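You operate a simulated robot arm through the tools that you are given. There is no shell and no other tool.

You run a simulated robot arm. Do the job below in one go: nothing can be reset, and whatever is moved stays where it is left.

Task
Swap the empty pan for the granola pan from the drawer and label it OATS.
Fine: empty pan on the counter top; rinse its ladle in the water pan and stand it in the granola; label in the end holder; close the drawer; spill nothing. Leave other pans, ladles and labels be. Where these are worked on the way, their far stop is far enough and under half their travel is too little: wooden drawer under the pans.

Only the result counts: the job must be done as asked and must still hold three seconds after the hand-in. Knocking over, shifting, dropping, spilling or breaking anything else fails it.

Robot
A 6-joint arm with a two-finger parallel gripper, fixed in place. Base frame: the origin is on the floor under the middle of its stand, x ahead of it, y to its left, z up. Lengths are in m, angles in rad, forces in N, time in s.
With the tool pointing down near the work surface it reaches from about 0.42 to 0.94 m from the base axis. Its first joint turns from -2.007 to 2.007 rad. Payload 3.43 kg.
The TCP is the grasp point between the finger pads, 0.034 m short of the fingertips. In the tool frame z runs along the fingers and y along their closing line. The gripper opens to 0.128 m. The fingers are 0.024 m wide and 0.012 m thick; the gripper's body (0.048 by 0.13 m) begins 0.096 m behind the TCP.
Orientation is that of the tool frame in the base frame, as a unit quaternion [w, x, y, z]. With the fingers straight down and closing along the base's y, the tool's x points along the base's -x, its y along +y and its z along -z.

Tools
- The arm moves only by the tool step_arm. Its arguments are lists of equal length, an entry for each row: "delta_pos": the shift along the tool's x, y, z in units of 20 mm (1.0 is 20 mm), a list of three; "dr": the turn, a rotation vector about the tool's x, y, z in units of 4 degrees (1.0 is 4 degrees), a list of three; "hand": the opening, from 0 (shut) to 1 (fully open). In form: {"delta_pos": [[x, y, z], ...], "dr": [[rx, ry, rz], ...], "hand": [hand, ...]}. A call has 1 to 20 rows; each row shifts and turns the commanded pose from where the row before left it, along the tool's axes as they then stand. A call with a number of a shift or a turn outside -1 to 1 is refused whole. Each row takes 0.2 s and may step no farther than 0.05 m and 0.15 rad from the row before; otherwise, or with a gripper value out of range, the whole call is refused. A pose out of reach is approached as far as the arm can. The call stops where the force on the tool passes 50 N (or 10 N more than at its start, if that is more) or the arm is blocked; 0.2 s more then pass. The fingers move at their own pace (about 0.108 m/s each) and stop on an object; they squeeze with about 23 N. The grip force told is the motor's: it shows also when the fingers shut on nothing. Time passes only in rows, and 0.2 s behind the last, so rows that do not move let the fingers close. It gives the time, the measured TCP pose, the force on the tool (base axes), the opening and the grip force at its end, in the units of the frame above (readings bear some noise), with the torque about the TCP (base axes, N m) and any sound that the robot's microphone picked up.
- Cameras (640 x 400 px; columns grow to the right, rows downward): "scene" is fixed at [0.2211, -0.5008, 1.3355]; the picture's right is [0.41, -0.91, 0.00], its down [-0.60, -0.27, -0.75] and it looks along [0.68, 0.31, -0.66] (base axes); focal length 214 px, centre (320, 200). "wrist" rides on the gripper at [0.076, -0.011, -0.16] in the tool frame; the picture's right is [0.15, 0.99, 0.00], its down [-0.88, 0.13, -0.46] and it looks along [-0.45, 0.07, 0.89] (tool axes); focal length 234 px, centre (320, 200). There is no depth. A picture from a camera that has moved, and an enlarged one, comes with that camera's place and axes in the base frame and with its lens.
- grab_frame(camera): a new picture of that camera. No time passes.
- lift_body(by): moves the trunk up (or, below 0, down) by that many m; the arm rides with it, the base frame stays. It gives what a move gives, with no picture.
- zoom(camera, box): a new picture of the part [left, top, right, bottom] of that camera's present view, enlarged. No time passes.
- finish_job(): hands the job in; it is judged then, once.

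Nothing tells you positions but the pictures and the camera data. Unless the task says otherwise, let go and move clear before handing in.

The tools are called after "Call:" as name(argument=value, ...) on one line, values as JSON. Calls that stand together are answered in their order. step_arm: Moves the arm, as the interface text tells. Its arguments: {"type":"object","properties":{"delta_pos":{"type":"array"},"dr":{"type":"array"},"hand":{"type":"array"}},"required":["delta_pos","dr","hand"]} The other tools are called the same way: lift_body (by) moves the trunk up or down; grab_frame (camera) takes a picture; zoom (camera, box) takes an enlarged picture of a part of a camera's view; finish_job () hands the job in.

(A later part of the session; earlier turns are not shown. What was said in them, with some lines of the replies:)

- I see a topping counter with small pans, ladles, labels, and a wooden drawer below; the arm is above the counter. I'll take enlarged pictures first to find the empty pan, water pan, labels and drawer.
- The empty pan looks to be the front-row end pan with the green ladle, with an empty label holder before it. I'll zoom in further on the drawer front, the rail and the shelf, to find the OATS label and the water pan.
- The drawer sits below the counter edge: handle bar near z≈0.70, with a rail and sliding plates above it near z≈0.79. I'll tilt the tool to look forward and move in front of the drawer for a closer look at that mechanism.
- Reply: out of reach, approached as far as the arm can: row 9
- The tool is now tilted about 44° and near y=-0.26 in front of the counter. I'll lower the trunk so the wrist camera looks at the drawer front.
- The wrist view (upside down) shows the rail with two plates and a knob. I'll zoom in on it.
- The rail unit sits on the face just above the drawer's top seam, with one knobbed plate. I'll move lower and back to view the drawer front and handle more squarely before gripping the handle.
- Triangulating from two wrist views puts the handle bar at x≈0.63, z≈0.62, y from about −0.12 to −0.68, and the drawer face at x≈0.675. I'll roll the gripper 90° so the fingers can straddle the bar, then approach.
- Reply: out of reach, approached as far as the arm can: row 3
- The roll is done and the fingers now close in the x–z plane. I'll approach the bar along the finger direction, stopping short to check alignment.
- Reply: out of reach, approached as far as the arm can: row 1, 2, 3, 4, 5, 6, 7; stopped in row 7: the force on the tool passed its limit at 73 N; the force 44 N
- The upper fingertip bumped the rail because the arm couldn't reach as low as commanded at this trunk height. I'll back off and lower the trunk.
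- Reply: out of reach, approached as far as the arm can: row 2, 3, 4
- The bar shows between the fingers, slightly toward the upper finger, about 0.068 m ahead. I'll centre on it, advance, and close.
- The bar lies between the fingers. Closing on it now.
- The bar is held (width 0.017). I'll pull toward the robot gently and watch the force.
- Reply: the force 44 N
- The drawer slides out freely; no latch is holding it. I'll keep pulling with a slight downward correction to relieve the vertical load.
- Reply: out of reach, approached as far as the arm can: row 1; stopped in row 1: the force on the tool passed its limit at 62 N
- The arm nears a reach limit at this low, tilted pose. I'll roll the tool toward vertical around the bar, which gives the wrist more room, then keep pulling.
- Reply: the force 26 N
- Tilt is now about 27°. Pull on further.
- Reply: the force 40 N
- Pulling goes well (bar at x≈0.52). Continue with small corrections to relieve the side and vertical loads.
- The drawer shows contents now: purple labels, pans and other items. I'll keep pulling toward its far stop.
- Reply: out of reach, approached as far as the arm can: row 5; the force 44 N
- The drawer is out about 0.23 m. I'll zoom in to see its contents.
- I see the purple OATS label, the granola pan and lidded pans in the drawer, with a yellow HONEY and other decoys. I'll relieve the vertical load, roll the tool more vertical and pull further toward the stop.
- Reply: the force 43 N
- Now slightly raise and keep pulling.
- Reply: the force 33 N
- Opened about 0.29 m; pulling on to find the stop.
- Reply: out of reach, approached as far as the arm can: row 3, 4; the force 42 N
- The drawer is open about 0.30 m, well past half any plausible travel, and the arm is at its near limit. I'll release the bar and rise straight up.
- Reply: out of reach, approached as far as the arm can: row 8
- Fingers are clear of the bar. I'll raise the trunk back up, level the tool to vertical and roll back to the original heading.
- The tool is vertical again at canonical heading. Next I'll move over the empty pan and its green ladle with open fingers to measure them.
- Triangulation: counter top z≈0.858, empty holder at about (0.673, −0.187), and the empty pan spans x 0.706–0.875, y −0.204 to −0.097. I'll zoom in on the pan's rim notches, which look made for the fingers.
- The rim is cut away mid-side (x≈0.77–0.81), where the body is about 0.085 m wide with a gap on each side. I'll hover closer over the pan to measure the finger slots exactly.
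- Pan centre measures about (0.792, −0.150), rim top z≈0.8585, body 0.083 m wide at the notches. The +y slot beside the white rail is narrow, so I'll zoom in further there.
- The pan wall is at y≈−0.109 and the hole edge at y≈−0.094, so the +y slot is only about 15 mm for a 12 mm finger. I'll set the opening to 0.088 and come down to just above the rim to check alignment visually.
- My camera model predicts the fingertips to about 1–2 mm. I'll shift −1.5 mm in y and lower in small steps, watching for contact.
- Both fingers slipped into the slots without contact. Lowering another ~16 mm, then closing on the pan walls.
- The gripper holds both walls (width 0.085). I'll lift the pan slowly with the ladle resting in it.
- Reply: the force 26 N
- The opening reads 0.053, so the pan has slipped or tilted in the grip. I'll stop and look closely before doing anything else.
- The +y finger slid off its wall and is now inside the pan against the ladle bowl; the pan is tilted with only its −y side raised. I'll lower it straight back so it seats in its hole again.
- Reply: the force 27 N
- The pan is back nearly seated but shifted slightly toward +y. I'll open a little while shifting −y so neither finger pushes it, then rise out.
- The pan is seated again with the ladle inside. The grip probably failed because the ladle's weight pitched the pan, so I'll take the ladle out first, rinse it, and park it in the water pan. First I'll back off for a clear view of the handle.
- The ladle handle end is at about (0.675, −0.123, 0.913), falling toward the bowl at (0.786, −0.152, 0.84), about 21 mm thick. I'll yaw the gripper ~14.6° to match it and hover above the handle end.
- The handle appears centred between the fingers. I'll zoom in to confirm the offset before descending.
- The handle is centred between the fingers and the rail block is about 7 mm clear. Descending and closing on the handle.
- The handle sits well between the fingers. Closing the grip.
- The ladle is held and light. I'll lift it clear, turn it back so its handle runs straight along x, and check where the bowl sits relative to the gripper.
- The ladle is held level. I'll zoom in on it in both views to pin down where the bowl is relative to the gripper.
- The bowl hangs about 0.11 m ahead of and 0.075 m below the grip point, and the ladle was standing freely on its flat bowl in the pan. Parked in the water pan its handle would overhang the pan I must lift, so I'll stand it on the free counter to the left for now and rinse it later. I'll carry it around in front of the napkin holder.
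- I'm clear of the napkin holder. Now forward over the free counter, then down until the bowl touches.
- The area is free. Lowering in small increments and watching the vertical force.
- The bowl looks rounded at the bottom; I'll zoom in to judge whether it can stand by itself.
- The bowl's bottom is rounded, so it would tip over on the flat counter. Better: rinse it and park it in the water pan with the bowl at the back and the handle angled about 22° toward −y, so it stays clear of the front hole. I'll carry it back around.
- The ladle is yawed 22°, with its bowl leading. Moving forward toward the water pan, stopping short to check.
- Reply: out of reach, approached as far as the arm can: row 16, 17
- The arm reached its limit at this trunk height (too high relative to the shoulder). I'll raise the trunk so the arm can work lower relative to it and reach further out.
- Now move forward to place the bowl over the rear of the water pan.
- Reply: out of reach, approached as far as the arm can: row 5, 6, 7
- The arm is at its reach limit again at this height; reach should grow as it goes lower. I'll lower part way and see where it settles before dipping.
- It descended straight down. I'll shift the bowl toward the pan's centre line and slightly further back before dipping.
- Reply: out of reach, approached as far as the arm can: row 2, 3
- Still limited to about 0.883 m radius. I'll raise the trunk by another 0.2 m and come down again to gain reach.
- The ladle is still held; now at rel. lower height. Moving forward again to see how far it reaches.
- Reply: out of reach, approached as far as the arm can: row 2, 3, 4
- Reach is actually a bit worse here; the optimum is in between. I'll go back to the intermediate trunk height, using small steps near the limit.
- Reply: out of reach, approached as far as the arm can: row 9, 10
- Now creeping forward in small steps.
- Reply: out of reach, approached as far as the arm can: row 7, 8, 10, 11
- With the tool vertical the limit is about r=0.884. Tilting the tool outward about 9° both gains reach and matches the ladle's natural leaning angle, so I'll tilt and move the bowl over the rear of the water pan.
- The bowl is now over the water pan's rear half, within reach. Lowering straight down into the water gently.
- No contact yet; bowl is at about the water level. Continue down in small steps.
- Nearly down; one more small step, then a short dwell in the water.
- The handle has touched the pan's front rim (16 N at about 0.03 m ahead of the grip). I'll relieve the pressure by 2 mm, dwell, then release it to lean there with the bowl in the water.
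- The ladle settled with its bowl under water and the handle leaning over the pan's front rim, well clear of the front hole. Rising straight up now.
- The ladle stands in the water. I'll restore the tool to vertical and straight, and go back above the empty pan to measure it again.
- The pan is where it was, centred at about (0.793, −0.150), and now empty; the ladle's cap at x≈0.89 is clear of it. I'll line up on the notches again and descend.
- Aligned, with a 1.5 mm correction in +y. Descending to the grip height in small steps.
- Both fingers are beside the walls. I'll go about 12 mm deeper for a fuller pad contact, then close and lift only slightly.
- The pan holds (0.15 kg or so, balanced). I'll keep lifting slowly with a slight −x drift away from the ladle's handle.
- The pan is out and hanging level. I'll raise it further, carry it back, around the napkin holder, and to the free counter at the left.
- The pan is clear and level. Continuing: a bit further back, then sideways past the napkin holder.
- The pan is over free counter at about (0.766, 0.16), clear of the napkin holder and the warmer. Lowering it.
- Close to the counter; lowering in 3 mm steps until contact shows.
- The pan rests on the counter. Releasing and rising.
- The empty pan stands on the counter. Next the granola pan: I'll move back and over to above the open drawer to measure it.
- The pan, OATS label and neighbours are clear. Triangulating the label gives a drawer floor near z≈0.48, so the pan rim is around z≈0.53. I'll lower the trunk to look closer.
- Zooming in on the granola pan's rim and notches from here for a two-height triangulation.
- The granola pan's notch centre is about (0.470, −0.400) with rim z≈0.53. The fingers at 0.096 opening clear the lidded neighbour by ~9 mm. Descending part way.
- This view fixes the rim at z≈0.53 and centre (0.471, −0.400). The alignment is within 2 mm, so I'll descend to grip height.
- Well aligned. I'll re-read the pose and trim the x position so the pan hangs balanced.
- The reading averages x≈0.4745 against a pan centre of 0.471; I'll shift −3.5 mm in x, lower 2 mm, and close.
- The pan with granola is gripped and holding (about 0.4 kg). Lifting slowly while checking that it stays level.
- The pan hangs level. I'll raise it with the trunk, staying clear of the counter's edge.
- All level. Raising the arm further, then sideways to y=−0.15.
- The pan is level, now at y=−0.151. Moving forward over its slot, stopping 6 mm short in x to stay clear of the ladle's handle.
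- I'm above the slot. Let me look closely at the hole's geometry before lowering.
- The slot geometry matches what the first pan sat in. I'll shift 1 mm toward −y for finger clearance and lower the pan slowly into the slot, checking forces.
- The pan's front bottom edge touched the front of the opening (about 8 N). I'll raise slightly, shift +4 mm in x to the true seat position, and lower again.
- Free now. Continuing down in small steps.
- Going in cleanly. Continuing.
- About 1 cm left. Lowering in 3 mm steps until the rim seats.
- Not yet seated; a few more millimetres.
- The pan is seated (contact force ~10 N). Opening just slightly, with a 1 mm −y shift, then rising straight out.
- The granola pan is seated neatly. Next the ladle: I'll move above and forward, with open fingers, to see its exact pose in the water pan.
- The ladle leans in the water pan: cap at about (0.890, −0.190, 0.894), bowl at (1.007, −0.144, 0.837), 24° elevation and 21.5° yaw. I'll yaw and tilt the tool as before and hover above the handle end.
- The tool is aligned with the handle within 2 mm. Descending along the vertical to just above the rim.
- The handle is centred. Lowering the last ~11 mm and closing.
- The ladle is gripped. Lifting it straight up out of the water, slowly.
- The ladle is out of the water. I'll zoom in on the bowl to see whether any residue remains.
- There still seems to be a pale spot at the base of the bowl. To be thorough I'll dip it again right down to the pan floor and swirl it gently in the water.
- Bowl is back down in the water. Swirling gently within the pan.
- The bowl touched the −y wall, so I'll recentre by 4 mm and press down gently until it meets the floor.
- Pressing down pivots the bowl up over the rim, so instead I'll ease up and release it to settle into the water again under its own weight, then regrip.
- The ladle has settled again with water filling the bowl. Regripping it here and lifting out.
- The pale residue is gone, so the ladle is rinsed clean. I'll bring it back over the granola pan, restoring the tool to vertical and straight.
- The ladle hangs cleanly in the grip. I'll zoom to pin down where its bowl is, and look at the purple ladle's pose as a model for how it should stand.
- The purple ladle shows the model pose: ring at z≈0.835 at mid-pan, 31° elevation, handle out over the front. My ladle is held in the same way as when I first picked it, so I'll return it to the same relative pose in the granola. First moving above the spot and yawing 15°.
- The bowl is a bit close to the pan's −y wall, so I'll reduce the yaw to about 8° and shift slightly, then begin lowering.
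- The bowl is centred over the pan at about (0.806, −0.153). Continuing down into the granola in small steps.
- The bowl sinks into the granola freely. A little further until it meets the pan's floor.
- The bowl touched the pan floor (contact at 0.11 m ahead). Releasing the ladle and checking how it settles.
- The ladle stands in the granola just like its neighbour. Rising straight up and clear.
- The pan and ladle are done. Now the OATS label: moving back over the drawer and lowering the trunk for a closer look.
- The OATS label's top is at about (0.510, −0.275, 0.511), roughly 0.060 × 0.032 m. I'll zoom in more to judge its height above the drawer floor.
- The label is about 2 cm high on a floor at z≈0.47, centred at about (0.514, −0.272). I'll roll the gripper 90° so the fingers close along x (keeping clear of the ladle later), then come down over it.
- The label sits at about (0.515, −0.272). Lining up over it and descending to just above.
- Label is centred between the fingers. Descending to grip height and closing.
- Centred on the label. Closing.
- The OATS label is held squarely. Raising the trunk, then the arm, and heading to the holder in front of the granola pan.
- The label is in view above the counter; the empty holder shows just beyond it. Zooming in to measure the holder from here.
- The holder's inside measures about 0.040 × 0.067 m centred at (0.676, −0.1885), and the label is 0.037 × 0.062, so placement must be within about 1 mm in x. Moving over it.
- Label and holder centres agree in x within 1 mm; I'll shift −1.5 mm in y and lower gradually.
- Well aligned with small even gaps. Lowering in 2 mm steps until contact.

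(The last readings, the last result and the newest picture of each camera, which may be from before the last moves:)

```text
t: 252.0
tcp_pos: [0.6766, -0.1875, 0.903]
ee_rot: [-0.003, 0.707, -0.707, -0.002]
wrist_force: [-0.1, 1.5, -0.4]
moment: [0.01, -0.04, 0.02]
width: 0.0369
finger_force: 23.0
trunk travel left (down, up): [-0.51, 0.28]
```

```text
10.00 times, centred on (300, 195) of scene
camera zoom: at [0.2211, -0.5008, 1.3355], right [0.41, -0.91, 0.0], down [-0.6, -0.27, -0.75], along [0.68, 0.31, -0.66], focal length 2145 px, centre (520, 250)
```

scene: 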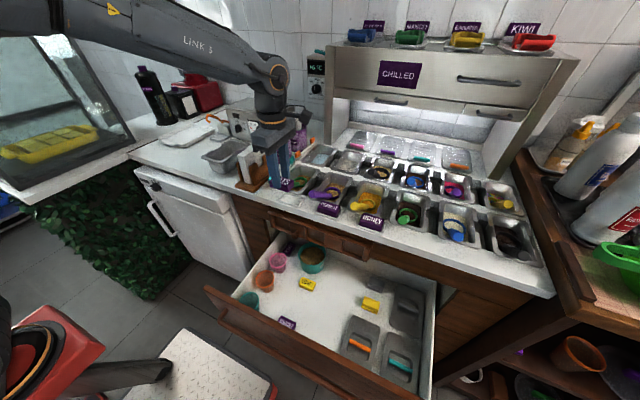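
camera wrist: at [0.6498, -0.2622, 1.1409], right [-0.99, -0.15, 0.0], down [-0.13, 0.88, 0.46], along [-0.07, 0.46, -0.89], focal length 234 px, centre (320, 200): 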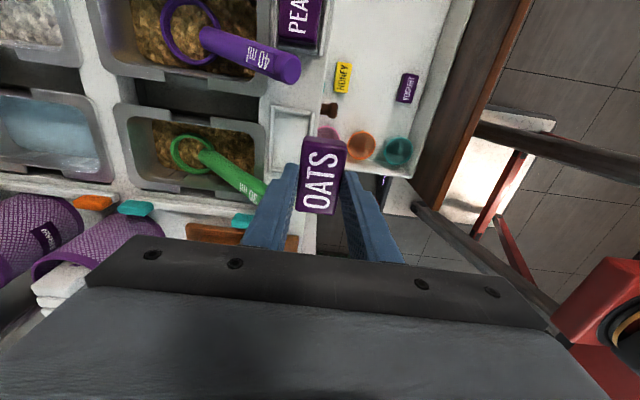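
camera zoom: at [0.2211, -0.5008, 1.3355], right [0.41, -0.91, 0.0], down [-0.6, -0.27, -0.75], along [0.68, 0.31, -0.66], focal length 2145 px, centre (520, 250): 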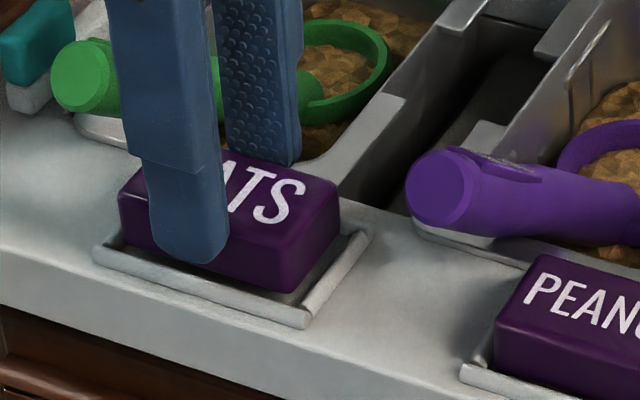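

Almost in. Two more small steps.

Call:
step_arm(delta_pos=[[0, 0, 0.1], [0, 0, 0]], dr=[[0, 0, 0], [0, 0, 0]], hand=[0, 0])

Call:
step_arm(delta_pos=[[0, 0, 0.1], [0, 0, 0]], dr=[[0, 0, 0], [0, 0, 0]], hand=[0, 0])

Call:
zoom(camera="scene", box=[275, 175, 325, 215])

```text
t: 252.6
tcp_pos: [0.6764, -0.1867, 0.9009]
ee_rot: [-0.002, 0.707, -0.707, -0.001]
wrist_force: [0.1, -0.6, -0.3]
moment: [-0.01, 0.01, 0.03]
width: 0.0369
finger_force: 22.9
trunk travel left (down, up): [-0.51, 0.28]
```

```text
t: 253.2
tcp_pos: [0.6761, -0.187, 0.8988]
ee_rot: [0.002, -0.707, 0.707, 0.002]
wrist_force: [-1.0, 0.3, -0.9]
moment: [-0.01, 0.0, -0.02]
width: 0.0372
finger_force: 23.1
trunk travel left (down, up): [-0.51, 0.28]
```

```text
10.00 times, centred on (300, 195) of scene
camera zoom: at [0.2211, -0.5008, 1.3355], right [0.41, -0.91, 0.0], down [-0.6, -0.27, -0.75], along [0.68, 0.31, -0.66], focal length 2145 px, centre (520, 250)
```

zoom: 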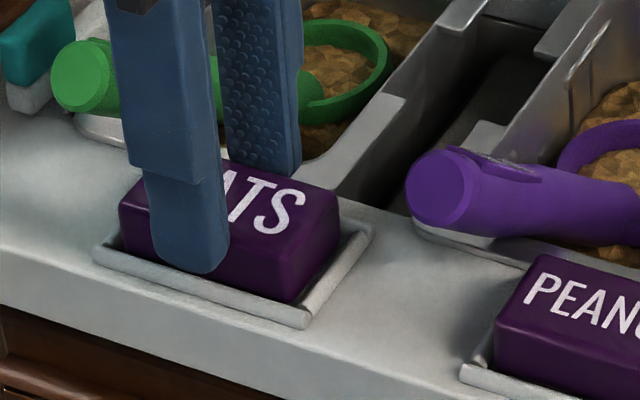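

Still free; continuing in 1–2 mm steps.

Call:
step_arm(delta_pos=[[0, 0, 0.08], [0, 0, 0]], dr=[[0, 0, 0], [0, 0, 0]], hand=[0, 0])

Call:
step_arm(delta_pos=[[0, 0, 0.08], [0, 0, 0]], dr=[[0, 0, 0], [0, 0, 0]], hand=[0, 0])

```text
t: 253.8
tcp_pos: [0.6773, -0.1865, 0.8986]
ee_rot: [-0.002, 0.707, -0.707, -0.001]
wrist_force: [-2.3, -0.3, 7.1]
moment: [0.02, 0.1, -0.01]
width: 0.0369
finger_force: 23.1
trunk travel left (down, up): [-0.51, 0.28]
```

```text
t: 254.4
tcp_pos: [0.6762, -0.1868, 0.8973]
ee_rot: [-0.003, 0.708, -0.707, -0.001]
wrist_force: [-1.8, -1.4, 20.9]
moment: [0.0, 0.08, -0.01]
width: 0.0372
finger_force: 23.0
trunk travel left (down, up): [-0.51, 0.28]
```

The label rests on the holder's floor (contact at the expected height). Releasing with a small opening and rising.

Call:
step_arm(delta_pos=[[0, 0, -0.06], [0, 0, 0], [0, 0, 0], [0, 0, -0.2], [0, 0, -0.4], [0, 0, -0.6], [0, 0, -0.8], [0, 0, -1], [0, 0, -1], [0, 0, 0]], dr=[[0, 0, 0], [0, 0, 0], [0, 0, 0], [0, 0, 0], [0, 0, 0], [0, 0, 0], [0, 0, 0], [0, 0, 0], [0, 0, 0], [0, 0, 0]], hand=[0, 0.33, 0.34, 0.34, 0.34, 0.34, 0.34, 0.34, 0.34, 0.34])

Call:
zoom(camera="scene", box=[275, 175, 335, 220])

Call:
zoom(camera="wrist", box=[240, 80, 400, 240])

```text
t: 256.6
tcp_pos: [0.6764, -0.1885, 0.9763]
ee_rot: [0.002, -0.707, 0.708, 0.003]
wrist_force: [-0.3, -0.3, 0.5]
moment: [0.0, -0.01, 0.01]
width: 0.0436
finger_force: 0.1
trunk travel left (down, up): [-0.51, 0.28]
```

```text
8.89 times, centred on (305, 198) of scene
camera zoom: at [0.2211, -0.5008, 1.3355], right [0.41, -0.91, 0.0], down [-0.6, -0.27, -0.75], along [0.68, 0.31, -0.66], focal length 1906 px, centre (453, 222)
```

zoom: 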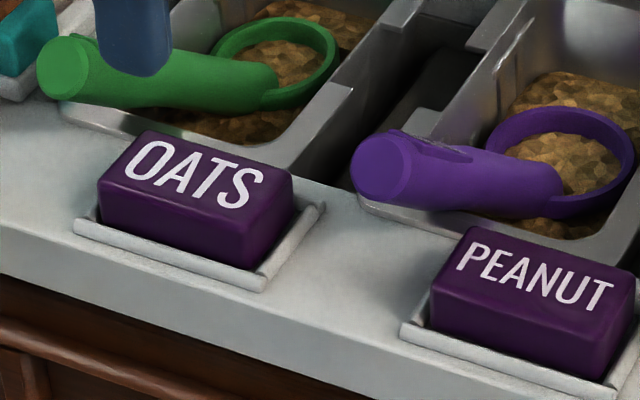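

```text
2.50 times, centred on (320, 160) of wrist
camera zoom: at [0.6874, -0.2644, 1.1366], right [-0.99, -0.15, 0.0], down [-0.13, 0.88, 0.46], along [-0.07, 0.46, -0.89], focal length 585 px, centre (320, 300)
```

zoom: 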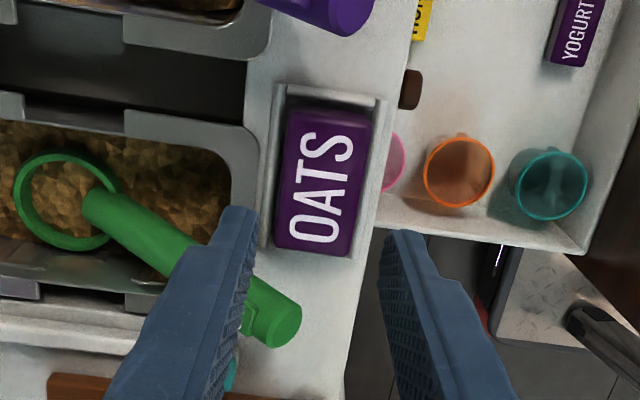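

The OATS label sits squarely in the end holder. Last: close the drawer. I'll retreat over the drawer front and turn the tool back to its normal heading.

Call:
step_arm(delta_pos=[[0, 0, -1], [0.4, 0.8, 0], [0.66, 0.99, 0], [0.66, 0.99, 0], [0.66, 0.99, 0], [0.66, 0.99, 0], [0.66, 0.99, 0], [0.66, 0.99, 0], [0.66, 0.99, 0], [0.66, 0.99, 0], [0.66, 0.99, 0], [0.66, 0.99, 0], [0.66, 0.99, 0], [0.66, 0.99, 0], [0.66, 0.99, 0], [0.66, 0.99, 0], [0.66, 0.99, 0], [0.66, 0.99, 0]], dr=[[0, 0, 0], [0, 0, 0], [0, 0, 0], [0, 0, 0], [0, 0, 0], [0, 0, 0], [0, 0, 0], [0, 0, 0], [0, 0, 0], [0, 0, 0], [0, 0, 0], [0, 0, 0], [0, 0, 0], [0, 0, 0], [0, 0, 0], [0, 0, 0], [0, 0, 0], [0, 0, 0]], hand=[0.3, 0, 0, 0, 0, 0, 0, 0, 0, 0, 0, 0, 0, 0, 0, 0, 0, 0])

Call:
step_arm(delta_pos=[[0, 0, 0], [0, 0, 0], [0, 0, 0], [0, 0, 0], [0, 0, 0], [0, 0, 0], [0, 0, 0], [0, 0, 0], [0, 0, 0], [0, 0, 0], [0, 0, 0], [0, 0, 0], [0, 0, 0], [0, 0, 0], [0, 0, 0], [0, 0, 0], [0, 0, 0], [0, 0, 0], [0, 0, 0], [0, 0, 0]], dr=[[0, 0, 1], [0, 0, 1], [0, 0, 1], [0, 0, 1], [0, 0, 1], [0, 0, 1], [0, 0, 1], [0, 0, 1], [0, 0, 1], [0, 0, 1], [0, 0, 1], [0, 0, 1], [0, 0, 1], [0, 0, 1], [0, 0, 1], [0, 0, 1], [0, 0, 1], [0, 0, 1], [0, 0, 1], [0, 0, 1]], hand=[0, 0, 0, 0, 0, 0, 0, 0, 0, 0, 0, 0, 0, 0, 0, 0, 0, 0, 0, 0])

Call:
step_arm(delta_pos=[[0, 0, 0], [0, 0, 0], [0, 0, 0], [0, 0, 0]], dr=[[0, 0, 1], [0, 0, 1], [0, 0, 0.6], [0, 0, 0]], hand=[0, 0, 0, 0])

Call:
grab_frame(camera="wrist")

Call:
grab_frame(camera="scene")

```text
t: 260.4
tcp_pos: [0.3422, -0.4066, 0.9968]
ee_rot: [-0.002, 0.707, -0.707, -0.002]
wrist_force: [0.8, 1.1, -0.5]
moment: [0.01, 0.01, -0.02]
width: 0.0
finger_force: 23.4
trunk travel left (down, up): [-0.51, 0.28]
```

```text
t: 264.6
tcp_pos: [0.3431, -0.4068, 0.9952]
ee_rot: [0.001, -0.086, 0.996, 0.003]
wrist_force: [0.0, 0.9, 1.1]
moment: [0.0, 0.01, -0.03]
width: 0.0
finger_force: 22.7
trunk travel left (down, up): [-0.51, 0.28]
```

```text
t: 265.6
tcp_pos: [0.3426, -0.4063, 0.9956]
ee_rot: [0.0, 0.005, 1.0, 0.003]
wrist_force: [-0.2, -0.6, 0.2]
moment: [0.04, 0.01, 0.0]
width: 0.0001
finger_force: 22.3
trunk travel left (down, up): [-0.51, 0.28]
```

```text
taken
camera wrist: at [0.2667, -0.418, 1.1561], right [-0.14, 0.99, 0.01], down [0.88, 0.12, 0.46], along [0.45, 0.07, -0.89], focal length 234 px, centre (320, 200)
```

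wrist: 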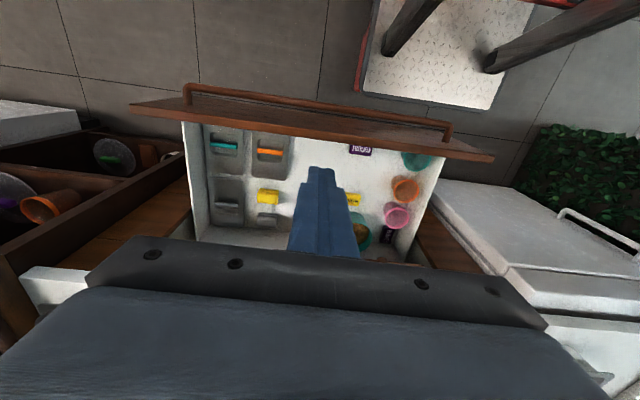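

```text
taken
```

scene: 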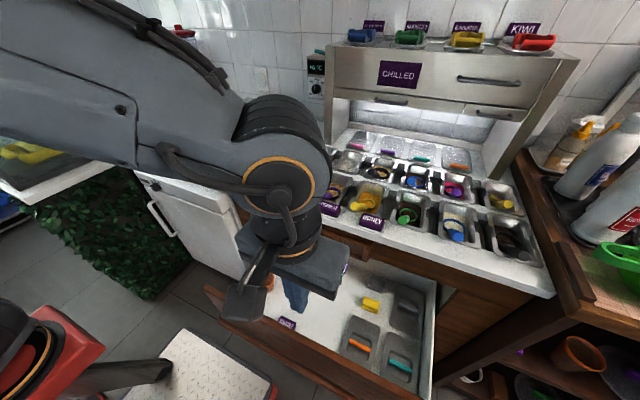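

Measuring the drawer front and bar from above.

Call:
zoom(camera="wrist", box=[220, 70, 400, 190])

```text
3.33 times, centred on (310, 130) of wrist
camera zoom: at [0.2667, -0.418, 1.1561], right [-0.14, 0.99, 0.01], down [0.88, 0.12, 0.46], along [0.45, 0.07, -0.89], focal length 781 px, centre (353, 433)
```

zoom: 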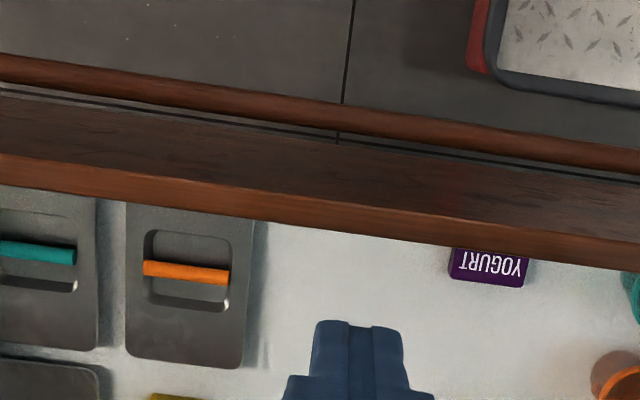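

The drawer face's outer side is at x≈0.350 and the bar at x≈0.315. I'll come down just in front of the face, above the bar, with closed fingers.

Call:
step_arm(delta_pos=[[0.45, 0.15, 0], [0.45, 0.15, 0], [0, 0, 0]], dr=[[0, 0, 0], [0, 0, 0], [0, 0, 0]], hand=[0, 0, 0])

Call:
lift_body(by=-0.25)

Call:
zoom(camera="scene", box=[200, 240, 420, 400])

Call:
grab_frame(camera="wrist")

```text
t: 266.4
tcp_pos: [0.3246, -0.4016, 0.9957]
ee_rot: [0.0, 0.004, 1.0, 0.003]
wrist_force: [0.1, -1.2, 0.0]
moment: [0.05, 0.04, -0.02]
width: 0.0001
finger_force: 23.1
trunk travel left (down, up): [-0.51, 0.28]
```

```text
t: 269.0
tcp_pos: [0.3247, -0.4018, 0.7448]
ee_rot: [0.001, 0.003, 1.0, 0.003]
wrist_force: [-0.1, -1.5, 0.1]
moment: [-0.01, -0.02, 0.0]
width: 0.0
finger_force: 22.7
trunk travel left (down, up): [-0.26, 0.53]
```

```text
2.50 times, centred on (310, 320) of scene
camera zoom: at [0.2211, -0.5008, 1.3355], right [0.41, -0.91, 0.0], down [-0.6, -0.27, -0.75], along [0.68, 0.31, -0.66], focal length 536 px, centre (345, -100)
```

zoom: 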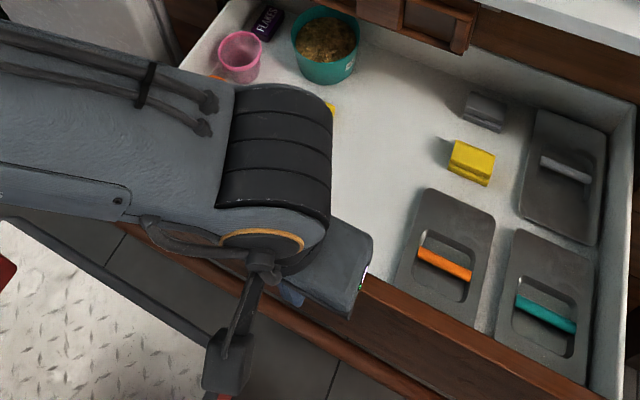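

```text
taken
camera wrist: at [0.2487, -0.4122, 0.9063], right [-0.14, 0.99, 0.01], down [0.88, 0.12, 0.46], along [0.45, 0.07, -0.89], focal length 234 px, centre (320, 200)
```

wrist: 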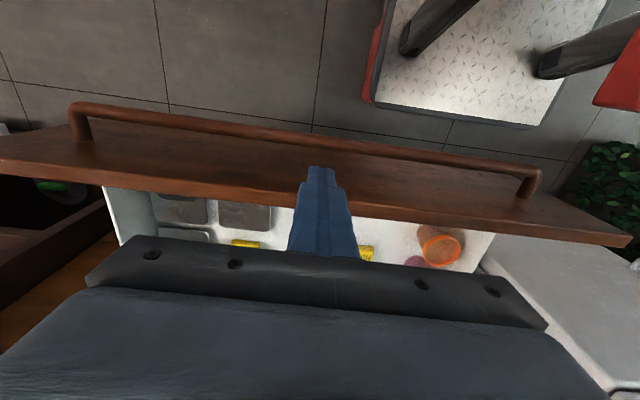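

The fingers are just outside the front panel. Lowering to push height (tips above the bar).

Call:
step_arm(delta_pos=[[0, 0, 0.8], [0, 0, 0.8], [0, 0, 0.8], [0, 0, 0.8], [0, 0, 0]], dr=[[0, 0, 0], [0, 0, 0], [0, 0, 0], [0, 0, 0], [0, 0, 0]], hand=[0, 0, 0, 0, 0])

Call:
grab_frame(camera="wrist")

```text
t: 270.2
tcp_pos: [0.3239, -0.4011, 0.6815]
ee_rot: [0.0, 0.003, 1.0, 0.003]
wrist_force: [-0.1, 0.1, 0.8]
moment: [0.02, -0.03, -0.01]
width: 0.0
finger_force: 23.2
trunk travel left (down, up): [-0.26, 0.53]
```

```text
taken
camera wrist: at [0.2478, -0.412, 0.8424], right [-0.14, 0.99, 0.01], down [0.88, 0.12, 0.46], along [0.45, 0.07, -0.89], focal length 234 px, centre (320, 200)
```

wrist: 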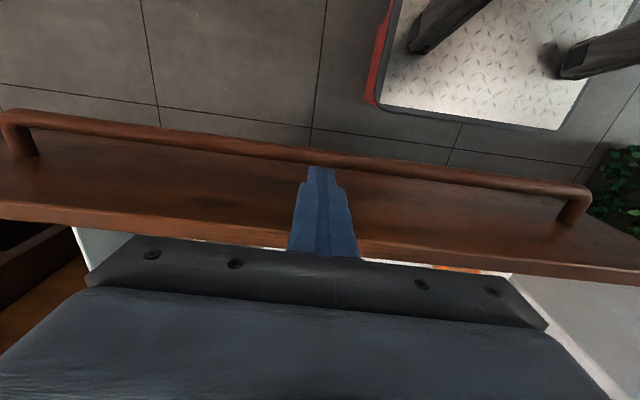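

In position. Pushing the drawer in gently.

Call:
step_arm(delta_pos=[[-0.2, 0, 0], [-0.2, 0, 0], [-0.2, 0, 0], [-0.2, 0, 0], [-0.3, 0, 0], [-0.4, 0, 0], [-0.4, 0, 0], [-0.4, 0, 0], [-0.4, 0, 0], [-0.4, 0, 0]], dr=[[0, 0, 0], [0, 0, 0], [0, 0, 0], [0, 0, 0], [0, 0, 0], [0, 0, 0], [0, 0, 0], [0, 0, 0], [0, 0, 0], [0, 0, 0]], hand=[0, 0, 0, 0, 0, 0, 0, 0, 0, 0])

Call:
grab_frame(camera="scene")

```text
t: 272.4
tcp_pos: [0.3878, -0.4011, 0.6819]
ee_rot: [0.001, 0.003, 1.0, 0.003]
wrist_force: [-0.4, 0.4, 1.0]
moment: [0.02, 0.03, -0.03]
width: 0.0
finger_force: 23.0
trunk travel left (down, up): [-0.26, 0.53]
```

```text
taken
```

scene: 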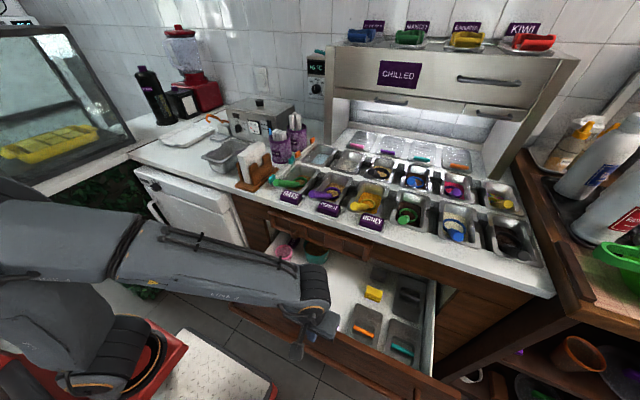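

It slides with hardly any force. Continuing up to about x=0.56, before the wrist gets near the counter edge.

Call:
step_arm(delta_pos=[[-0.4, 0, 0], [-0.5, 0, 0], [-0.5, 0, 0], [-0.5, 0, 0], [-0.5, 0, 0], [-0.5, 0, 0], [-0.5, 0, 0], [-0.5, 0, 0], [-0.5, 0, 0], [-0.5, 0, 0], [-0.5, 0, 0], [-0.5, 0, 0], [-0.5, 0, 0], [-0.5, 0, 0], [-0.5, 0, 0], [-0.4, 0, 0], [-0.3, 0, 0], [-0.2, 0, 0], [-0.1, 0, 0], [0, 0, 0]], dr=[[0, 0, 0], [0, 0, 0], [0, 0, 0], [0, 0, 0], [0, 0, 0], [0, 0, 0], [0, 0, 0], [0, 0, 0], [0, 0, 0], [0, 0, 0], [0, 0, 0], [0, 0, 0], [0, 0, 0], [0, 0, 0], [0, 0, 0], [0, 0, 0], [0, 0, 0], [0, 0, 0], [0, 0, 0], [0, 0, 0]], hand=[0, 0, 0, 0, 0, 0, 0, 0, 0, 0, 0, 0, 0, 0, 0, 0, 0, 0, 0, 0])

Call:
grab_frame(camera="scene")

Call:
zoom(camera="scene", box=[230, 180, 460, 340])

```text
t: 276.6
tcp_pos: [0.5549, -0.4016, 0.6812]
ee_rot: [0.0, 0.003, 1.0, 0.002]
wrist_force: [-1.6, 0.8, 0.6]
moment: [0.04, -0.04, 0.02]
width: 0.0001
finger_force: 23.1
trunk travel left (down, up): [-0.26, 0.53]
```

```text
taken
```

scene: 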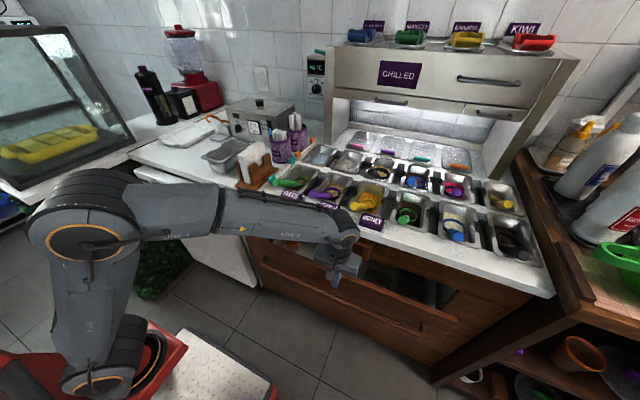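

```text
2.50 times, centred on (345, 260) of scene
camera zoom: at [0.2211, -0.5008, 1.3355], right [0.41, -0.91, 0.0], down [-0.6, -0.27, -0.75], along [0.68, 0.31, -0.66], focal length 536 px, centre (258, 50)
```

zoom: 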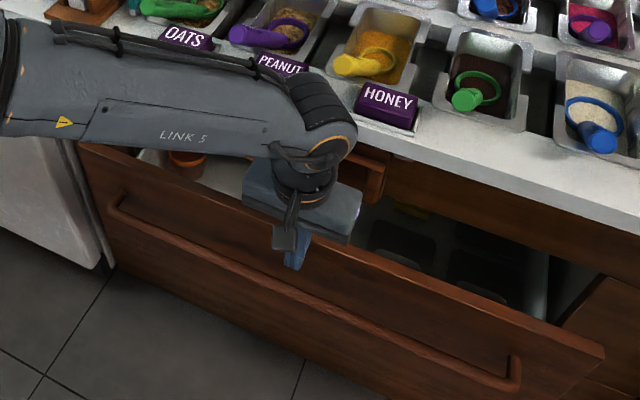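

About 0.10 m remains. For the last part I'll push on the handle bar with a tilted tool (as when opening), so I back off, rise, and lower the trunk for reach.

Call:
step_arm(delta_pos=[[0.8, 0, 0], [0.9, 0, 0], [0.9, 0, 0], [0.9, 0, 0], [0.9, 0, -0.5], [0, 0, -1], [0, 0, -1], [0, 0, -1], [0, 0, -1], [0, 0, -1], [0, 0, -1], [0, 0, -1], [0, 0, -1], [0, 0, -1], [0, 0, -1], [0, 0, -1], [0, 0, -1], [0, 0, 0]], dr=[[0, 0, 0], [0, 0, 0], [0, 0, 0], [0, 0, 0], [0, 0, 0], [0, 0, 0], [0, 0, 0], [0, 0, 0], [0, 0, 0], [0, 0, 0], [0, 0, 0], [0, 0, 0], [0, 0, 0], [0, 0, 0], [0, 0, 0], [0, 0, 0], [0, 0, 0], [0, 0, 0]], hand=[0, 0, 0, 0, 0, 0, 0, 0, 0, 0, 0, 0, 0, 0, 0, 0, 0, 0])

Call:
lift_body(by=-0.25)

Call:
step_arm(delta_pos=[[0, 0, 0], [0, 0, 0], [0, 0, 0], [0, 0, 0], [0, 0, 0], [0, 0, 0], [0, 0, 0], [0, 0, 0]], dr=[[0, -1, 0], [0, -1, 0], [0, -1, 0], [0, -1, 0], [0, -1, 0], [0, -1, 0], [0, -1, 0], [0, 0, 0]], hand=[0, 0, 0, 0, 0, 0, 0, 0])

Call:
zoom(camera="scene", box=[230, 180, 460, 340])

Call:
grab_frame(camera="wrist")

```text
t: 280.4
tcp_pos: [0.4658, -0.4032, 0.932]
ee_rot: [0.0, 0.003, 1.0, 0.003]
wrist_force: [-0.3, 0.3, 0.2]
moment: [-0.01, 0.0, 0.01]
width: 0.0003
finger_force: 23.2
trunk travel left (down, up): [-0.26, 0.53]
```

```text
t: 283.0
tcp_pos: [0.4681, -0.4021, 0.6815]
ee_rot: [0.0, 0.003, 1.0, 0.002]
wrist_force: [-0.1, -0.9, 0.1]
moment: [0.03, 0.01, 0.01]
width: 0.0
finger_force: 23.1
trunk travel left (down, up): [-0.01, 0.78]
```

```text
t: 284.8
tcp_pos: [0.4673, -0.4038, 0.6833]
ee_rot: [0.242, 0.003, 0.97, 0.003]
wrist_force: [0.1, 0.4, -0.6]
moment: [0.0, 0.0, -0.02]
width: 0.0001
finger_force: 22.9
trunk travel left (down, up): [-0.01, 0.78]
```

```text
2.50 times, centred on (345, 260) of scene
camera zoom: at [0.2211, -0.5008, 1.3355], right [0.41, -0.91, 0.0], down [-0.6, -0.27, -0.75], along [0.68, 0.31, -0.66], focal length 536 px, centre (258, 50)
```

zoom: 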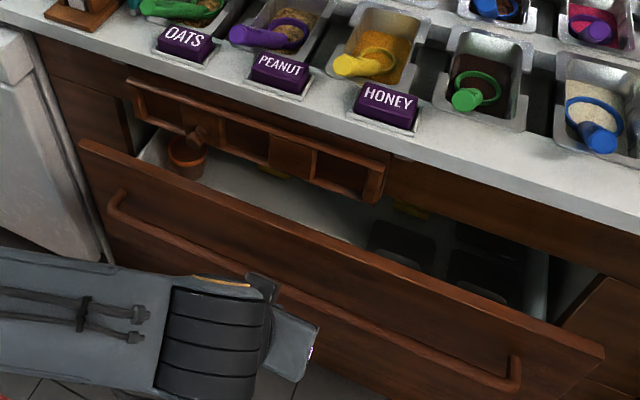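

```text
taken
camera wrist: at [0.3244, -0.4132, 0.7879], right [-0.12, 0.99, -0.06], down [0.56, 0.12, 0.82], along [0.82, 0.06, -0.57], focal length 234 px, centre (320, 200)
```

wrist: 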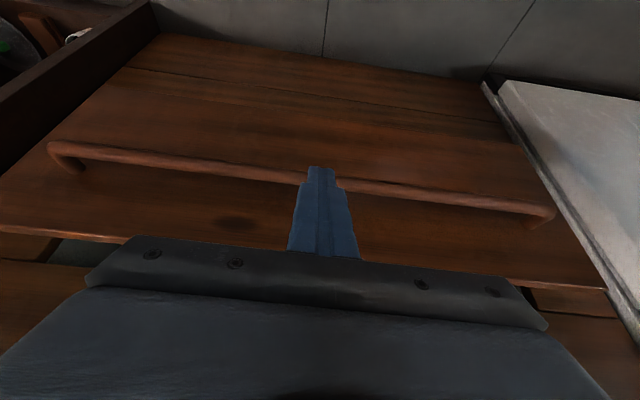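

Tilted 28° with the bar ahead. Lowering to bar height on the robot's side of the bar.

Call:
step_arm(delta_pos=[[0.2, 0, 0.6], [0.2, 0, 0.7], [0.14, 0, 0.7], [0, 0, 0.7], [0, 0, 0.64], [0, 0, 0]], dr=[[0, 0, 0], [0, 0, 0], [0, 0, 0], [0, 0, 0], [0, 0, 0], [0, 0, 0]], hand=[0, 0, 0, 0, 0, 0])

Call:
grab_frame(camera="wrist")

Call:
zoom(camera="scene", box=[230, 200, 460, 360])

```text
t: 286.2
tcp_pos: [0.489, -0.403, 0.6169]
ee_rot: [0.242, 0.005, 0.97, 0.002]
wrist_force: [-1.0, -0.3, 0.3]
moment: [-0.01, 0.01, -0.01]
width: 0.0
finger_force: 23.6
trunk travel left (down, up): [-0.01, 0.78]
```

```text
taken
camera wrist: at [0.346, -0.4137, 0.7228], right [-0.12, 0.99, -0.06], down [0.56, 0.12, 0.82], along [0.82, 0.06, -0.57], focal length 234 px, centre (320, 200)
```

wrist: 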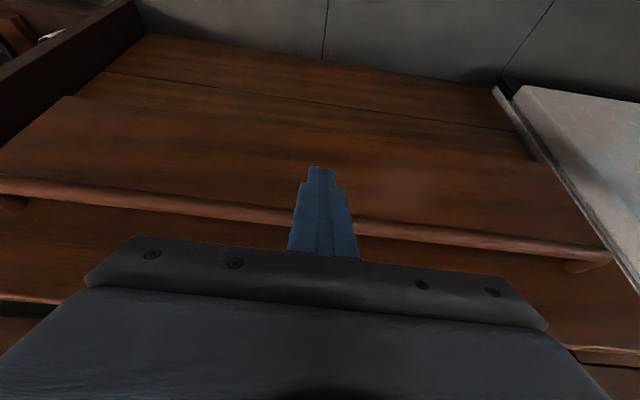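

```text
2.50 times, centred on (345, 280) of scene
camera zoom: at [0.2211, -0.5008, 1.3355], right [0.41, -0.91, 0.0], down [-0.6, -0.27, -0.75], along [0.68, 0.31, -0.66], focal length 536 px, centre (258, 0)
```

zoom: 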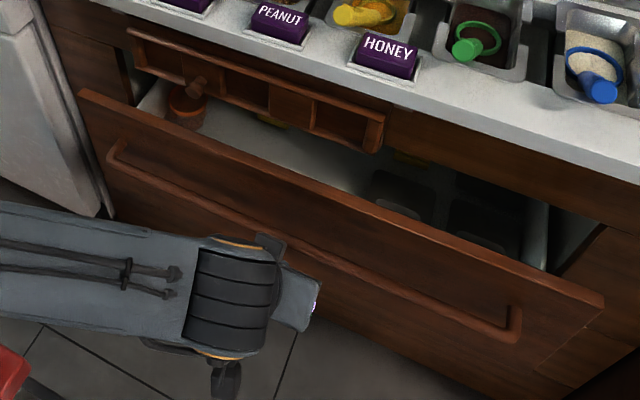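

The closed fingers are in front of the bar. Pushing it in steadily.

Call:
step_arm(delta_pos=[[-0.3, 0, 0.16], [-0.3, 0, 0.16], [-0.3, 0, 0.16], [-0.4, 0, 0.21], [-0.4, 0, 0.21], [-0.4, 0, 0.21], [-0.4, 0, 0.21], [-0.4, 0, 0.21], [-0.4, 0, 0.21], [-0.4, 0, 0.21], [-0.3, 0, 0.16], [0, 0, 0]], dr=[[0, 0, 0], [0, 0, 0], [0, 0, 0], [0, 0, 0], [0, 0, 0], [0, 0, 0], [0, 0, 0], [0, 0, 0], [0, 0, 0], [0, 0, 0], [0, 0, 0], [0, 0, 0]], hand=[0, 0, 0, 0, 0, 0, 0, 0, 0, 0, 0, 0])

Call:
zoom(camera="scene", box=[230, 180, 460, 340])

```text
t: 288.8
tcp_pos: [0.5796, -0.4039, 0.6182]
ee_rot: [0.242, 0.004, 0.97, 0.002]
wrist_force: [-1.8, -0.6, -1.4]
moment: [0.01, 0.05, -0.03]
width: 0.0001
finger_force: 22.7
trunk travel left (down, up): [-0.01, 0.78]
```

```text
2.50 times, centred on (345, 260) of scene
camera zoom: at [0.2211, -0.5008, 1.3355], right [0.41, -0.91, 0.0], down [-0.6, -0.27, -0.75], along [0.68, 0.31, -0.66], focal length 536 px, centre (258, 50)
```

zoom: 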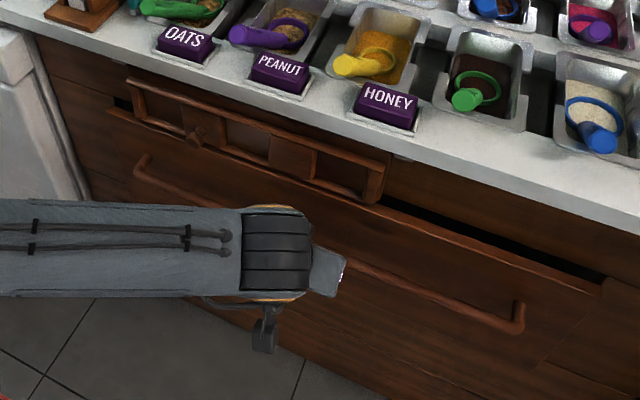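

Nearly closed. Continuing in 5 mm steps until it meets its stop.

Call:
step_arm(delta_pos=[[-0.22, 0, 0.117], [-0.22, 0, 0.117], [-0.22, 0, 0.117], [-0.22, 0, 0.117], [-0.18, 0, 0.094], [0, 0, 0]], dr=[[0, 0, 0], [0, 0, 0], [0, 0, 0], [0, 0, 0], [0, 0, 0], [0, 0, 0]], hand=[0, 0, 0, 0, 0, 0])

Call:
zoom(camera="scene", box=[230, 180, 460, 340])

```text
t: 290.2
tcp_pos: [0.6036, -0.4054, 0.6185]
ee_rot: [0.242, 0.005, 0.97, 0.002]
wrist_force: [-0.4, 1.1, -1.6]
moment: [0.0, 0.01, -0.02]
width: 0.0
finger_force: 23.6
trunk travel left (down, up): [-0.01, 0.78]
```

```text
2.50 times, centred on (345, 260) of scene
camera zoom: at [0.2211, -0.5008, 1.3355], right [0.41, -0.91, 0.0], down [-0.6, -0.27, -0.75], along [0.68, 0.31, -0.66], focal length 536 px, centre (258, 50)
```

zoom: 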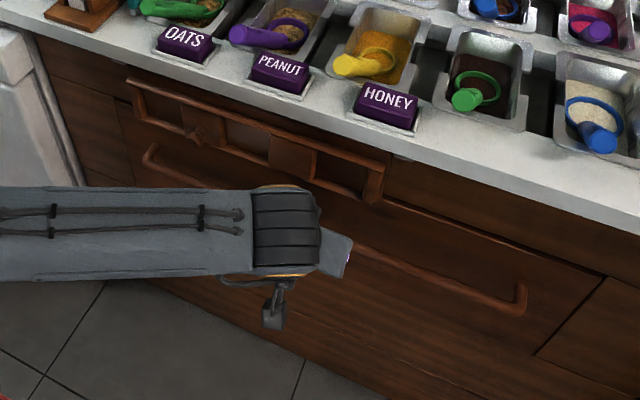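

Looks nearly flush; a few more small steps until the force rises.

Call:
step_arm(delta_pos=[[-0.13, 0, 0.07], [-0.13, 0, 0.07], [0, 0, 0]], dr=[[0, 0, 0], [0, 0, 0], [0, 0, 0]], hand=[0, 0, 0])

Call:
step_arm(delta_pos=[[-0.13, 0, 0.07], [-0.13, 0, 0.07], [0, 0, 0]], dr=[[0, 0, 0], [0, 0, 0], [0, 0, 0]], hand=[0, 0, 0])

Call:
zoom(camera="scene", box=[360, 220, 470, 300])

```text
t: 291.0
tcp_pos: [0.6083, -0.4045, 0.6188]
ee_rot: [0.241, 0.004, 0.971, 0.001]
wrist_force: [-24.2, 0.3, -1.0]
moment: [0.04, 0.24, 0.04]
width: 0.0
finger_force: 22.8
trunk travel left (down, up): [-0.01, 0.78]
```

```text
t: 291.4
tcp_pos: [0.6101, -0.4016, 0.6159]
ee_rot: [0.237, 0.004, 0.971, 0.003]
wrist_force: [-22.2, -5.1, -2.3]
moment: [-0.09, 0.17, -0.03]
width: 0.0002
finger_force: 23.1
trunk travel left (down, up): [-0.01, 0.78]
stopped in row 2: the force on the tool passed its limit at 56 N (the readings are from after the stop); the commanded pose is now the measured one
```

```text
5.00 times, centred on (415, 260) of scene
camera zoom: at [0.2211, -0.5008, 1.3355], right [0.41, -0.91, 0.0], down [-0.6, -0.27, -0.75], along [0.68, 0.31, -0.66], focal length 1072 px, centre (-155, -100)
```

zoom: 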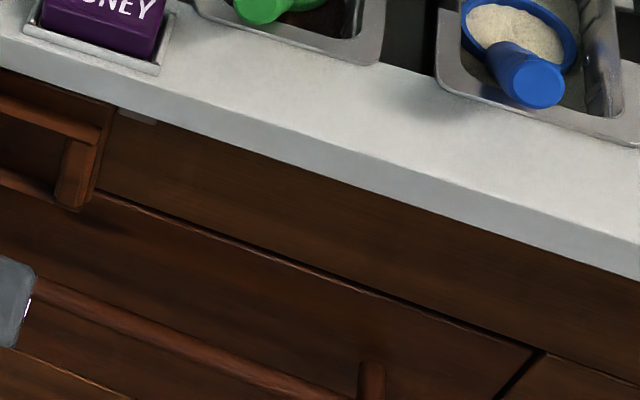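

The drawer is home against its stop. Backing straight off, then inspecting everything.

Call:
step_arm(delta_pos=[[0.3, 0, -0.16], [0.6, 0, -0.32], [0.8, 0, -0.43], [0.8, 0, -0.43], [0.8, 0, -0.43], [0.8, 0, -0.43], [0, 0, 0]], dr=[[0, 0, 0], [0, 0, 0], [0, 0, 0], [0, 0, 0], [0, 0, 0], [0, 0, 0], [0, 0, 0]], hand=[0, 0, 0, 0, 0, 0, 0])

Call:
lift_body(by=0.39)

Call:
grab_frame(camera="scene")

Call:
zoom(camera="scene", box=[230, 190, 470, 340])

Call:
zoom(camera="scene", box=[180, 110, 340, 220])

Call:
zoom(camera="scene", box=[300, 120, 560, 270])

```text
t: 293.0
tcp_pos: [0.5188, -0.4008, 0.6172]
ee_rot: [0.239, 0.004, 0.971, 0.003]
wrist_force: [-0.4, -0.7, 0.3]
moment: [0.0, -0.05, 0.03]
width: 0.0
finger_force: 23.2
trunk travel left (down, up): [-0.01, 0.78]
```

```text
t: 296.8
tcp_pos: [0.5183, -0.4018, 1.0086]
ee_rot: [0.238, 0.004, 0.971, 0.004]
wrist_force: [0.3, -0.3, -0.4]
moment: [0.01, 0.0, -0.03]
width: 0.0
finger_force: 22.9
trunk travel left (down, up): [-0.4, 0.39]
```

```text
taken
```

scene: 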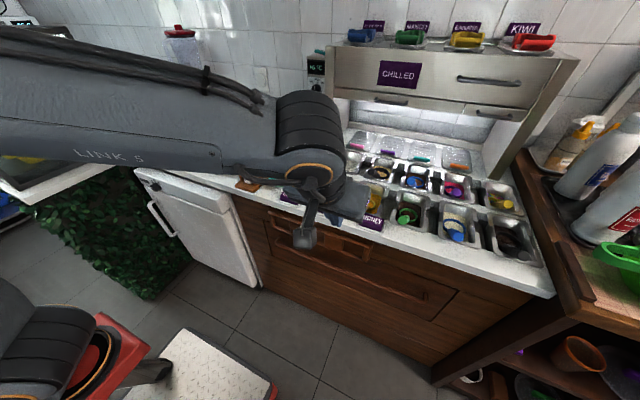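

```text
2.67 times, centred on (350, 265) of scene
camera zoom: at [0.2211, -0.5008, 1.3355], right [0.41, -0.91, 0.0], down [-0.6, -0.27, -0.75], along [0.68, 0.31, -0.66], focal length 572 px, centre (240, 27)
```

zoom: 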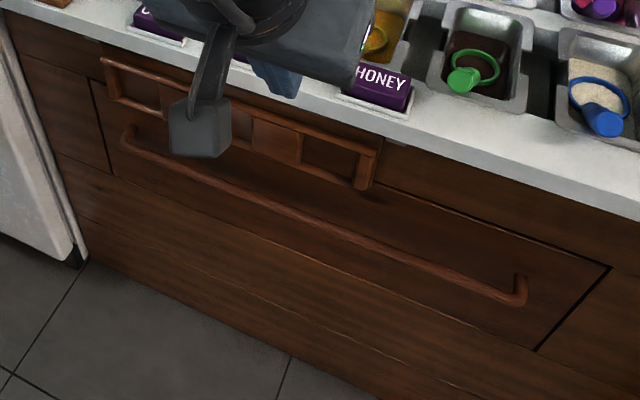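

```text
3.64 times, centred on (260, 165) of scene
camera zoom: at [0.2211, -0.5008, 1.3355], right [0.41, -0.91, 0.0], down [-0.6, -0.27, -0.75], along [0.68, 0.31, -0.66], focal length 780 px, centre (538, 327)
```

zoom: 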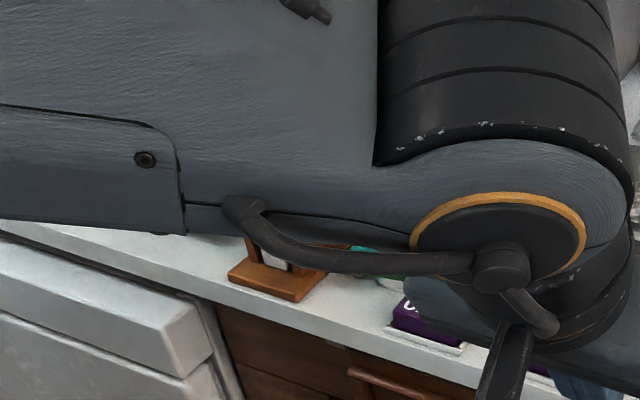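

```text
2.46 times, centred on (430, 195) of scene
camera zoom: at [0.2211, -0.5008, 1.3355], right [0.41, -0.91, 0.0], down [-0.6, -0.27, -0.75], along [0.68, 0.31, -0.66], focal length 528 px, centre (49, 212)
```

zoom: 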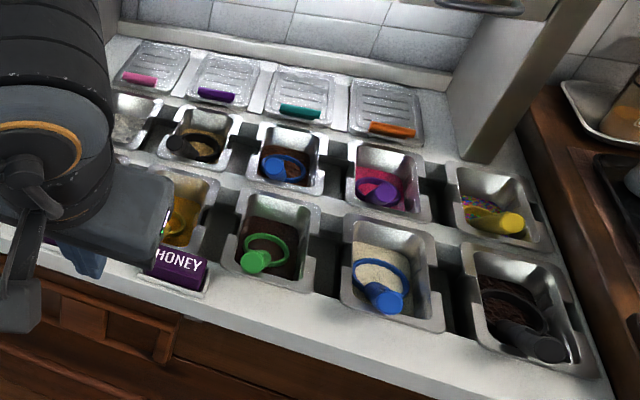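

The drawer is flush all round. I'll level the tool and move up and away to get a clear final view.

Call:
step_arm(delta_pos=[[0, 0, -1], [0, 0, -1], [0, 0, -1], [0, 0, 0], [0, 0, 0], [0, 0, 0], [0, 0, 0], [0, 0, 0], [0, 0, 0], [0, 0, 0], [0, 0.8, -0.8], [0, 0.9, -0.8], [0, 0.9, -0.8], [0, 0.9, 0], [0, 0.9, 0], [0, 0.9, 0], [0, 0.9, 0], [0, 0.9, 0], [0, 0.9, 0], [0, 0.9, 0]], dr=[[0, 0, 0], [0, 0, 0], [0, 0, 0], [0, 1, 0], [0, 1, 0], [0, 1, 0], [0, 1, 0], [0, 1, 0], [0, 1, 0], [0, 1, 0], [0, 0, 0], [0, 0, 0], [0, 0, 0], [0, 0, 0], [0, 0, 0], [0, 0, 0], [0, 0, 0], [0, 0, 0], [0, 0, 0], [0, 0, 0]], hand=[0, 0, 0, 0, 0, 0, 0, 0, 0, 0, 0.5, 0.5, 0.5, 0.5, 0.5, 0.5, 0.5, 0.5, 0.5, 0.5])

Call:
step_arm(delta_pos=[[0, 0.9, 0], [0, 0.9, 0], [0, 0.9, 0], [0, 0.9, 0], [0, 0.9, 0], [0, 0.9, 0], [0, 0.9, 0], [0, 0.9, 0], [0, 0.9, 0], [0, 0.9, 0], [0, 0.9, 0], [0, 0.9, 0], [0, 0, 0]], dr=[[0, 0, 0], [0, 0, 0], [0, 0, 0], [0, 0, 0], [0, 0, 0], [0, 0, 0], [0, 0, 0], [0, 0, 0], [0, 0, 0], [0, 0, 0], [0, 0, 0], [0, 0, 0], [0, 0, 0]], hand=[0.5, 0.5, 0.5, 0.5, 0.5, 0.5, 0.5, 0.5, 0.5, 0.5, 0.5, 0.5, 0.5])

Call:
grab_frame(camera="scene")

Call:
zoom(camera="scene", box=[190, 110, 350, 220])

Call:
zoom(camera="scene", box=[230, 190, 470, 340])

Call:
zoom(camera="scene", box=[265, 150, 345, 215])

```text
t: 301.0
tcp_pos: [0.4899, -0.2246, 1.1097]
ee_rot: [-0.004, 0.003, 1.0, 0.004]
wrist_force: [-0.3, -0.2, -1.0]
moment: [-0.02, 0.01, 0.02]
width: 0.0642
finger_force: 0.0
trunk travel left (down, up): [-0.4, 0.39]
```

```text
t: 303.8
tcp_pos: [0.493, -0.0076, 1.1125]
ee_rot: [-0.003, 0.003, 1.0, 0.005]
wrist_force: [0.0, -1.2, -0.5]
moment: [-0.03, -0.02, 0.03]
width: 0.0641
finger_force: 0.2
trunk travel left (down, up): [-0.4, 0.39]
```

```text
taken
```

scene: 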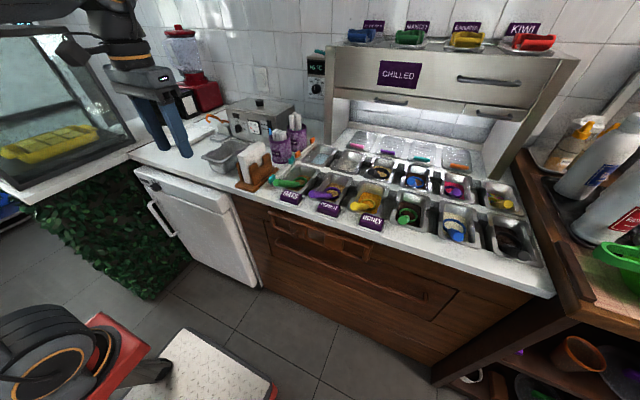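

```text
3.64 times, centred on (270, 165) of scene
camera zoom: at [0.2211, -0.5008, 1.3355], right [0.41, -0.91, 0.0], down [-0.6, -0.27, -0.75], along [0.68, 0.31, -0.66], focal length 780 px, centre (502, 327)
```

zoom: 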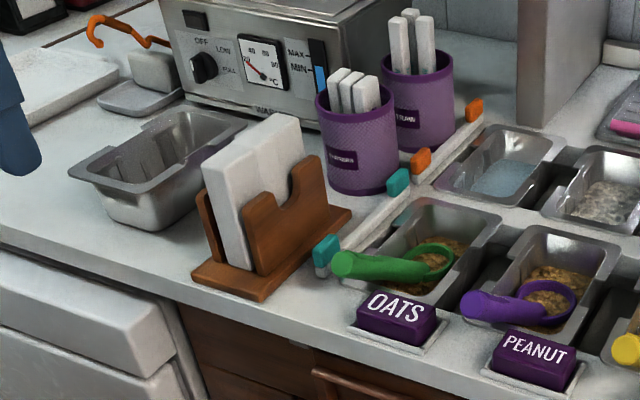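

```text
2.67 times, centred on (350, 265) of scene
camera zoom: at [0.2211, -0.5008, 1.3355], right [0.41, -0.91, 0.0], down [-0.6, -0.27, -0.75], along [0.68, 0.31, -0.66], focal length 572 px, centre (240, 27)
```

zoom: 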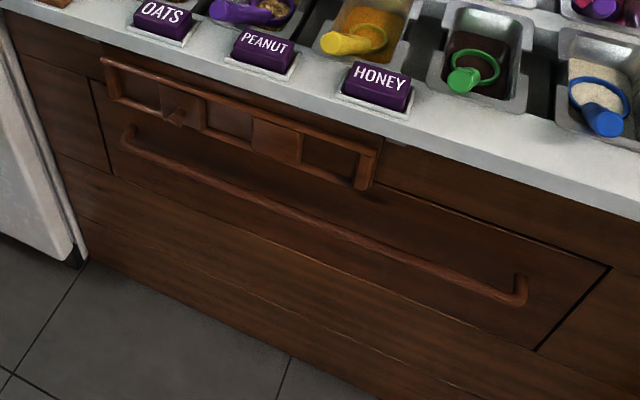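

```text
6.15 times, centred on (305, 182) of scene
camera zoom: at [0.2211, -0.5008, 1.3355], right [0.41, -0.91, 0.0], down [-0.6, -0.27, -0.75], along [0.68, 0.31, -0.66], focal length 1320 px, centre (412, 308)
```

zoom: 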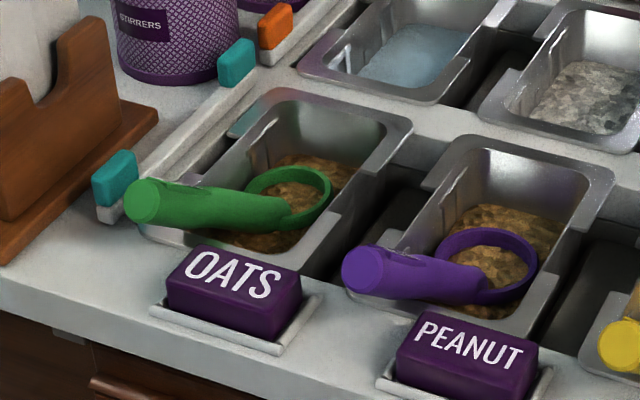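

All parts look done:
- The empty pan stands on the counter top.
- The granola pan sits in its slot with the rinsed ladle standing in the granola.
- OATS is in the end holder.
- The drawer is shut flush.

The other pans, ladles and labels look undisturbed and the arm is clear, so I'm handing the job in.

Call:
finish_job()

```text
The job is handed in.
```

The job is handed in. I have no score back, so what follows is from the last pictures.

- **Pans:** the granola pan sits in the end slot. The empty pan stands on the counter top to the left of the napkin holder.
- **Ladle:** it now stands in the granola. The first dip left a pale residue in the bowl, so I dipped it again and the residue was gone.
- **Label:** the purple OATS label lies flat in the end holder, facing the same way as the others.
- **Drawer:** I opened it about 0.31 m, as far as the arm could reach, without finding its far stop. It is now pushed fully shut.
- **Other items:** nothing else appears moved or spilled. I did not check the drawer's contents once it was shut.

Three things happened on the way:

- **Rail:** a fingertip bumped the wooden rail above the drawer with about 73 N. It looked unchanged afterwards.
- **First pan lift:** on my first try the empty pan tipped about 4 cm in its slot. I set it back, took the ladle out and lifted it again.
- **Drawer front:** while I took the granola pan, the gripper probably brushed the drawer front with about 12 N.
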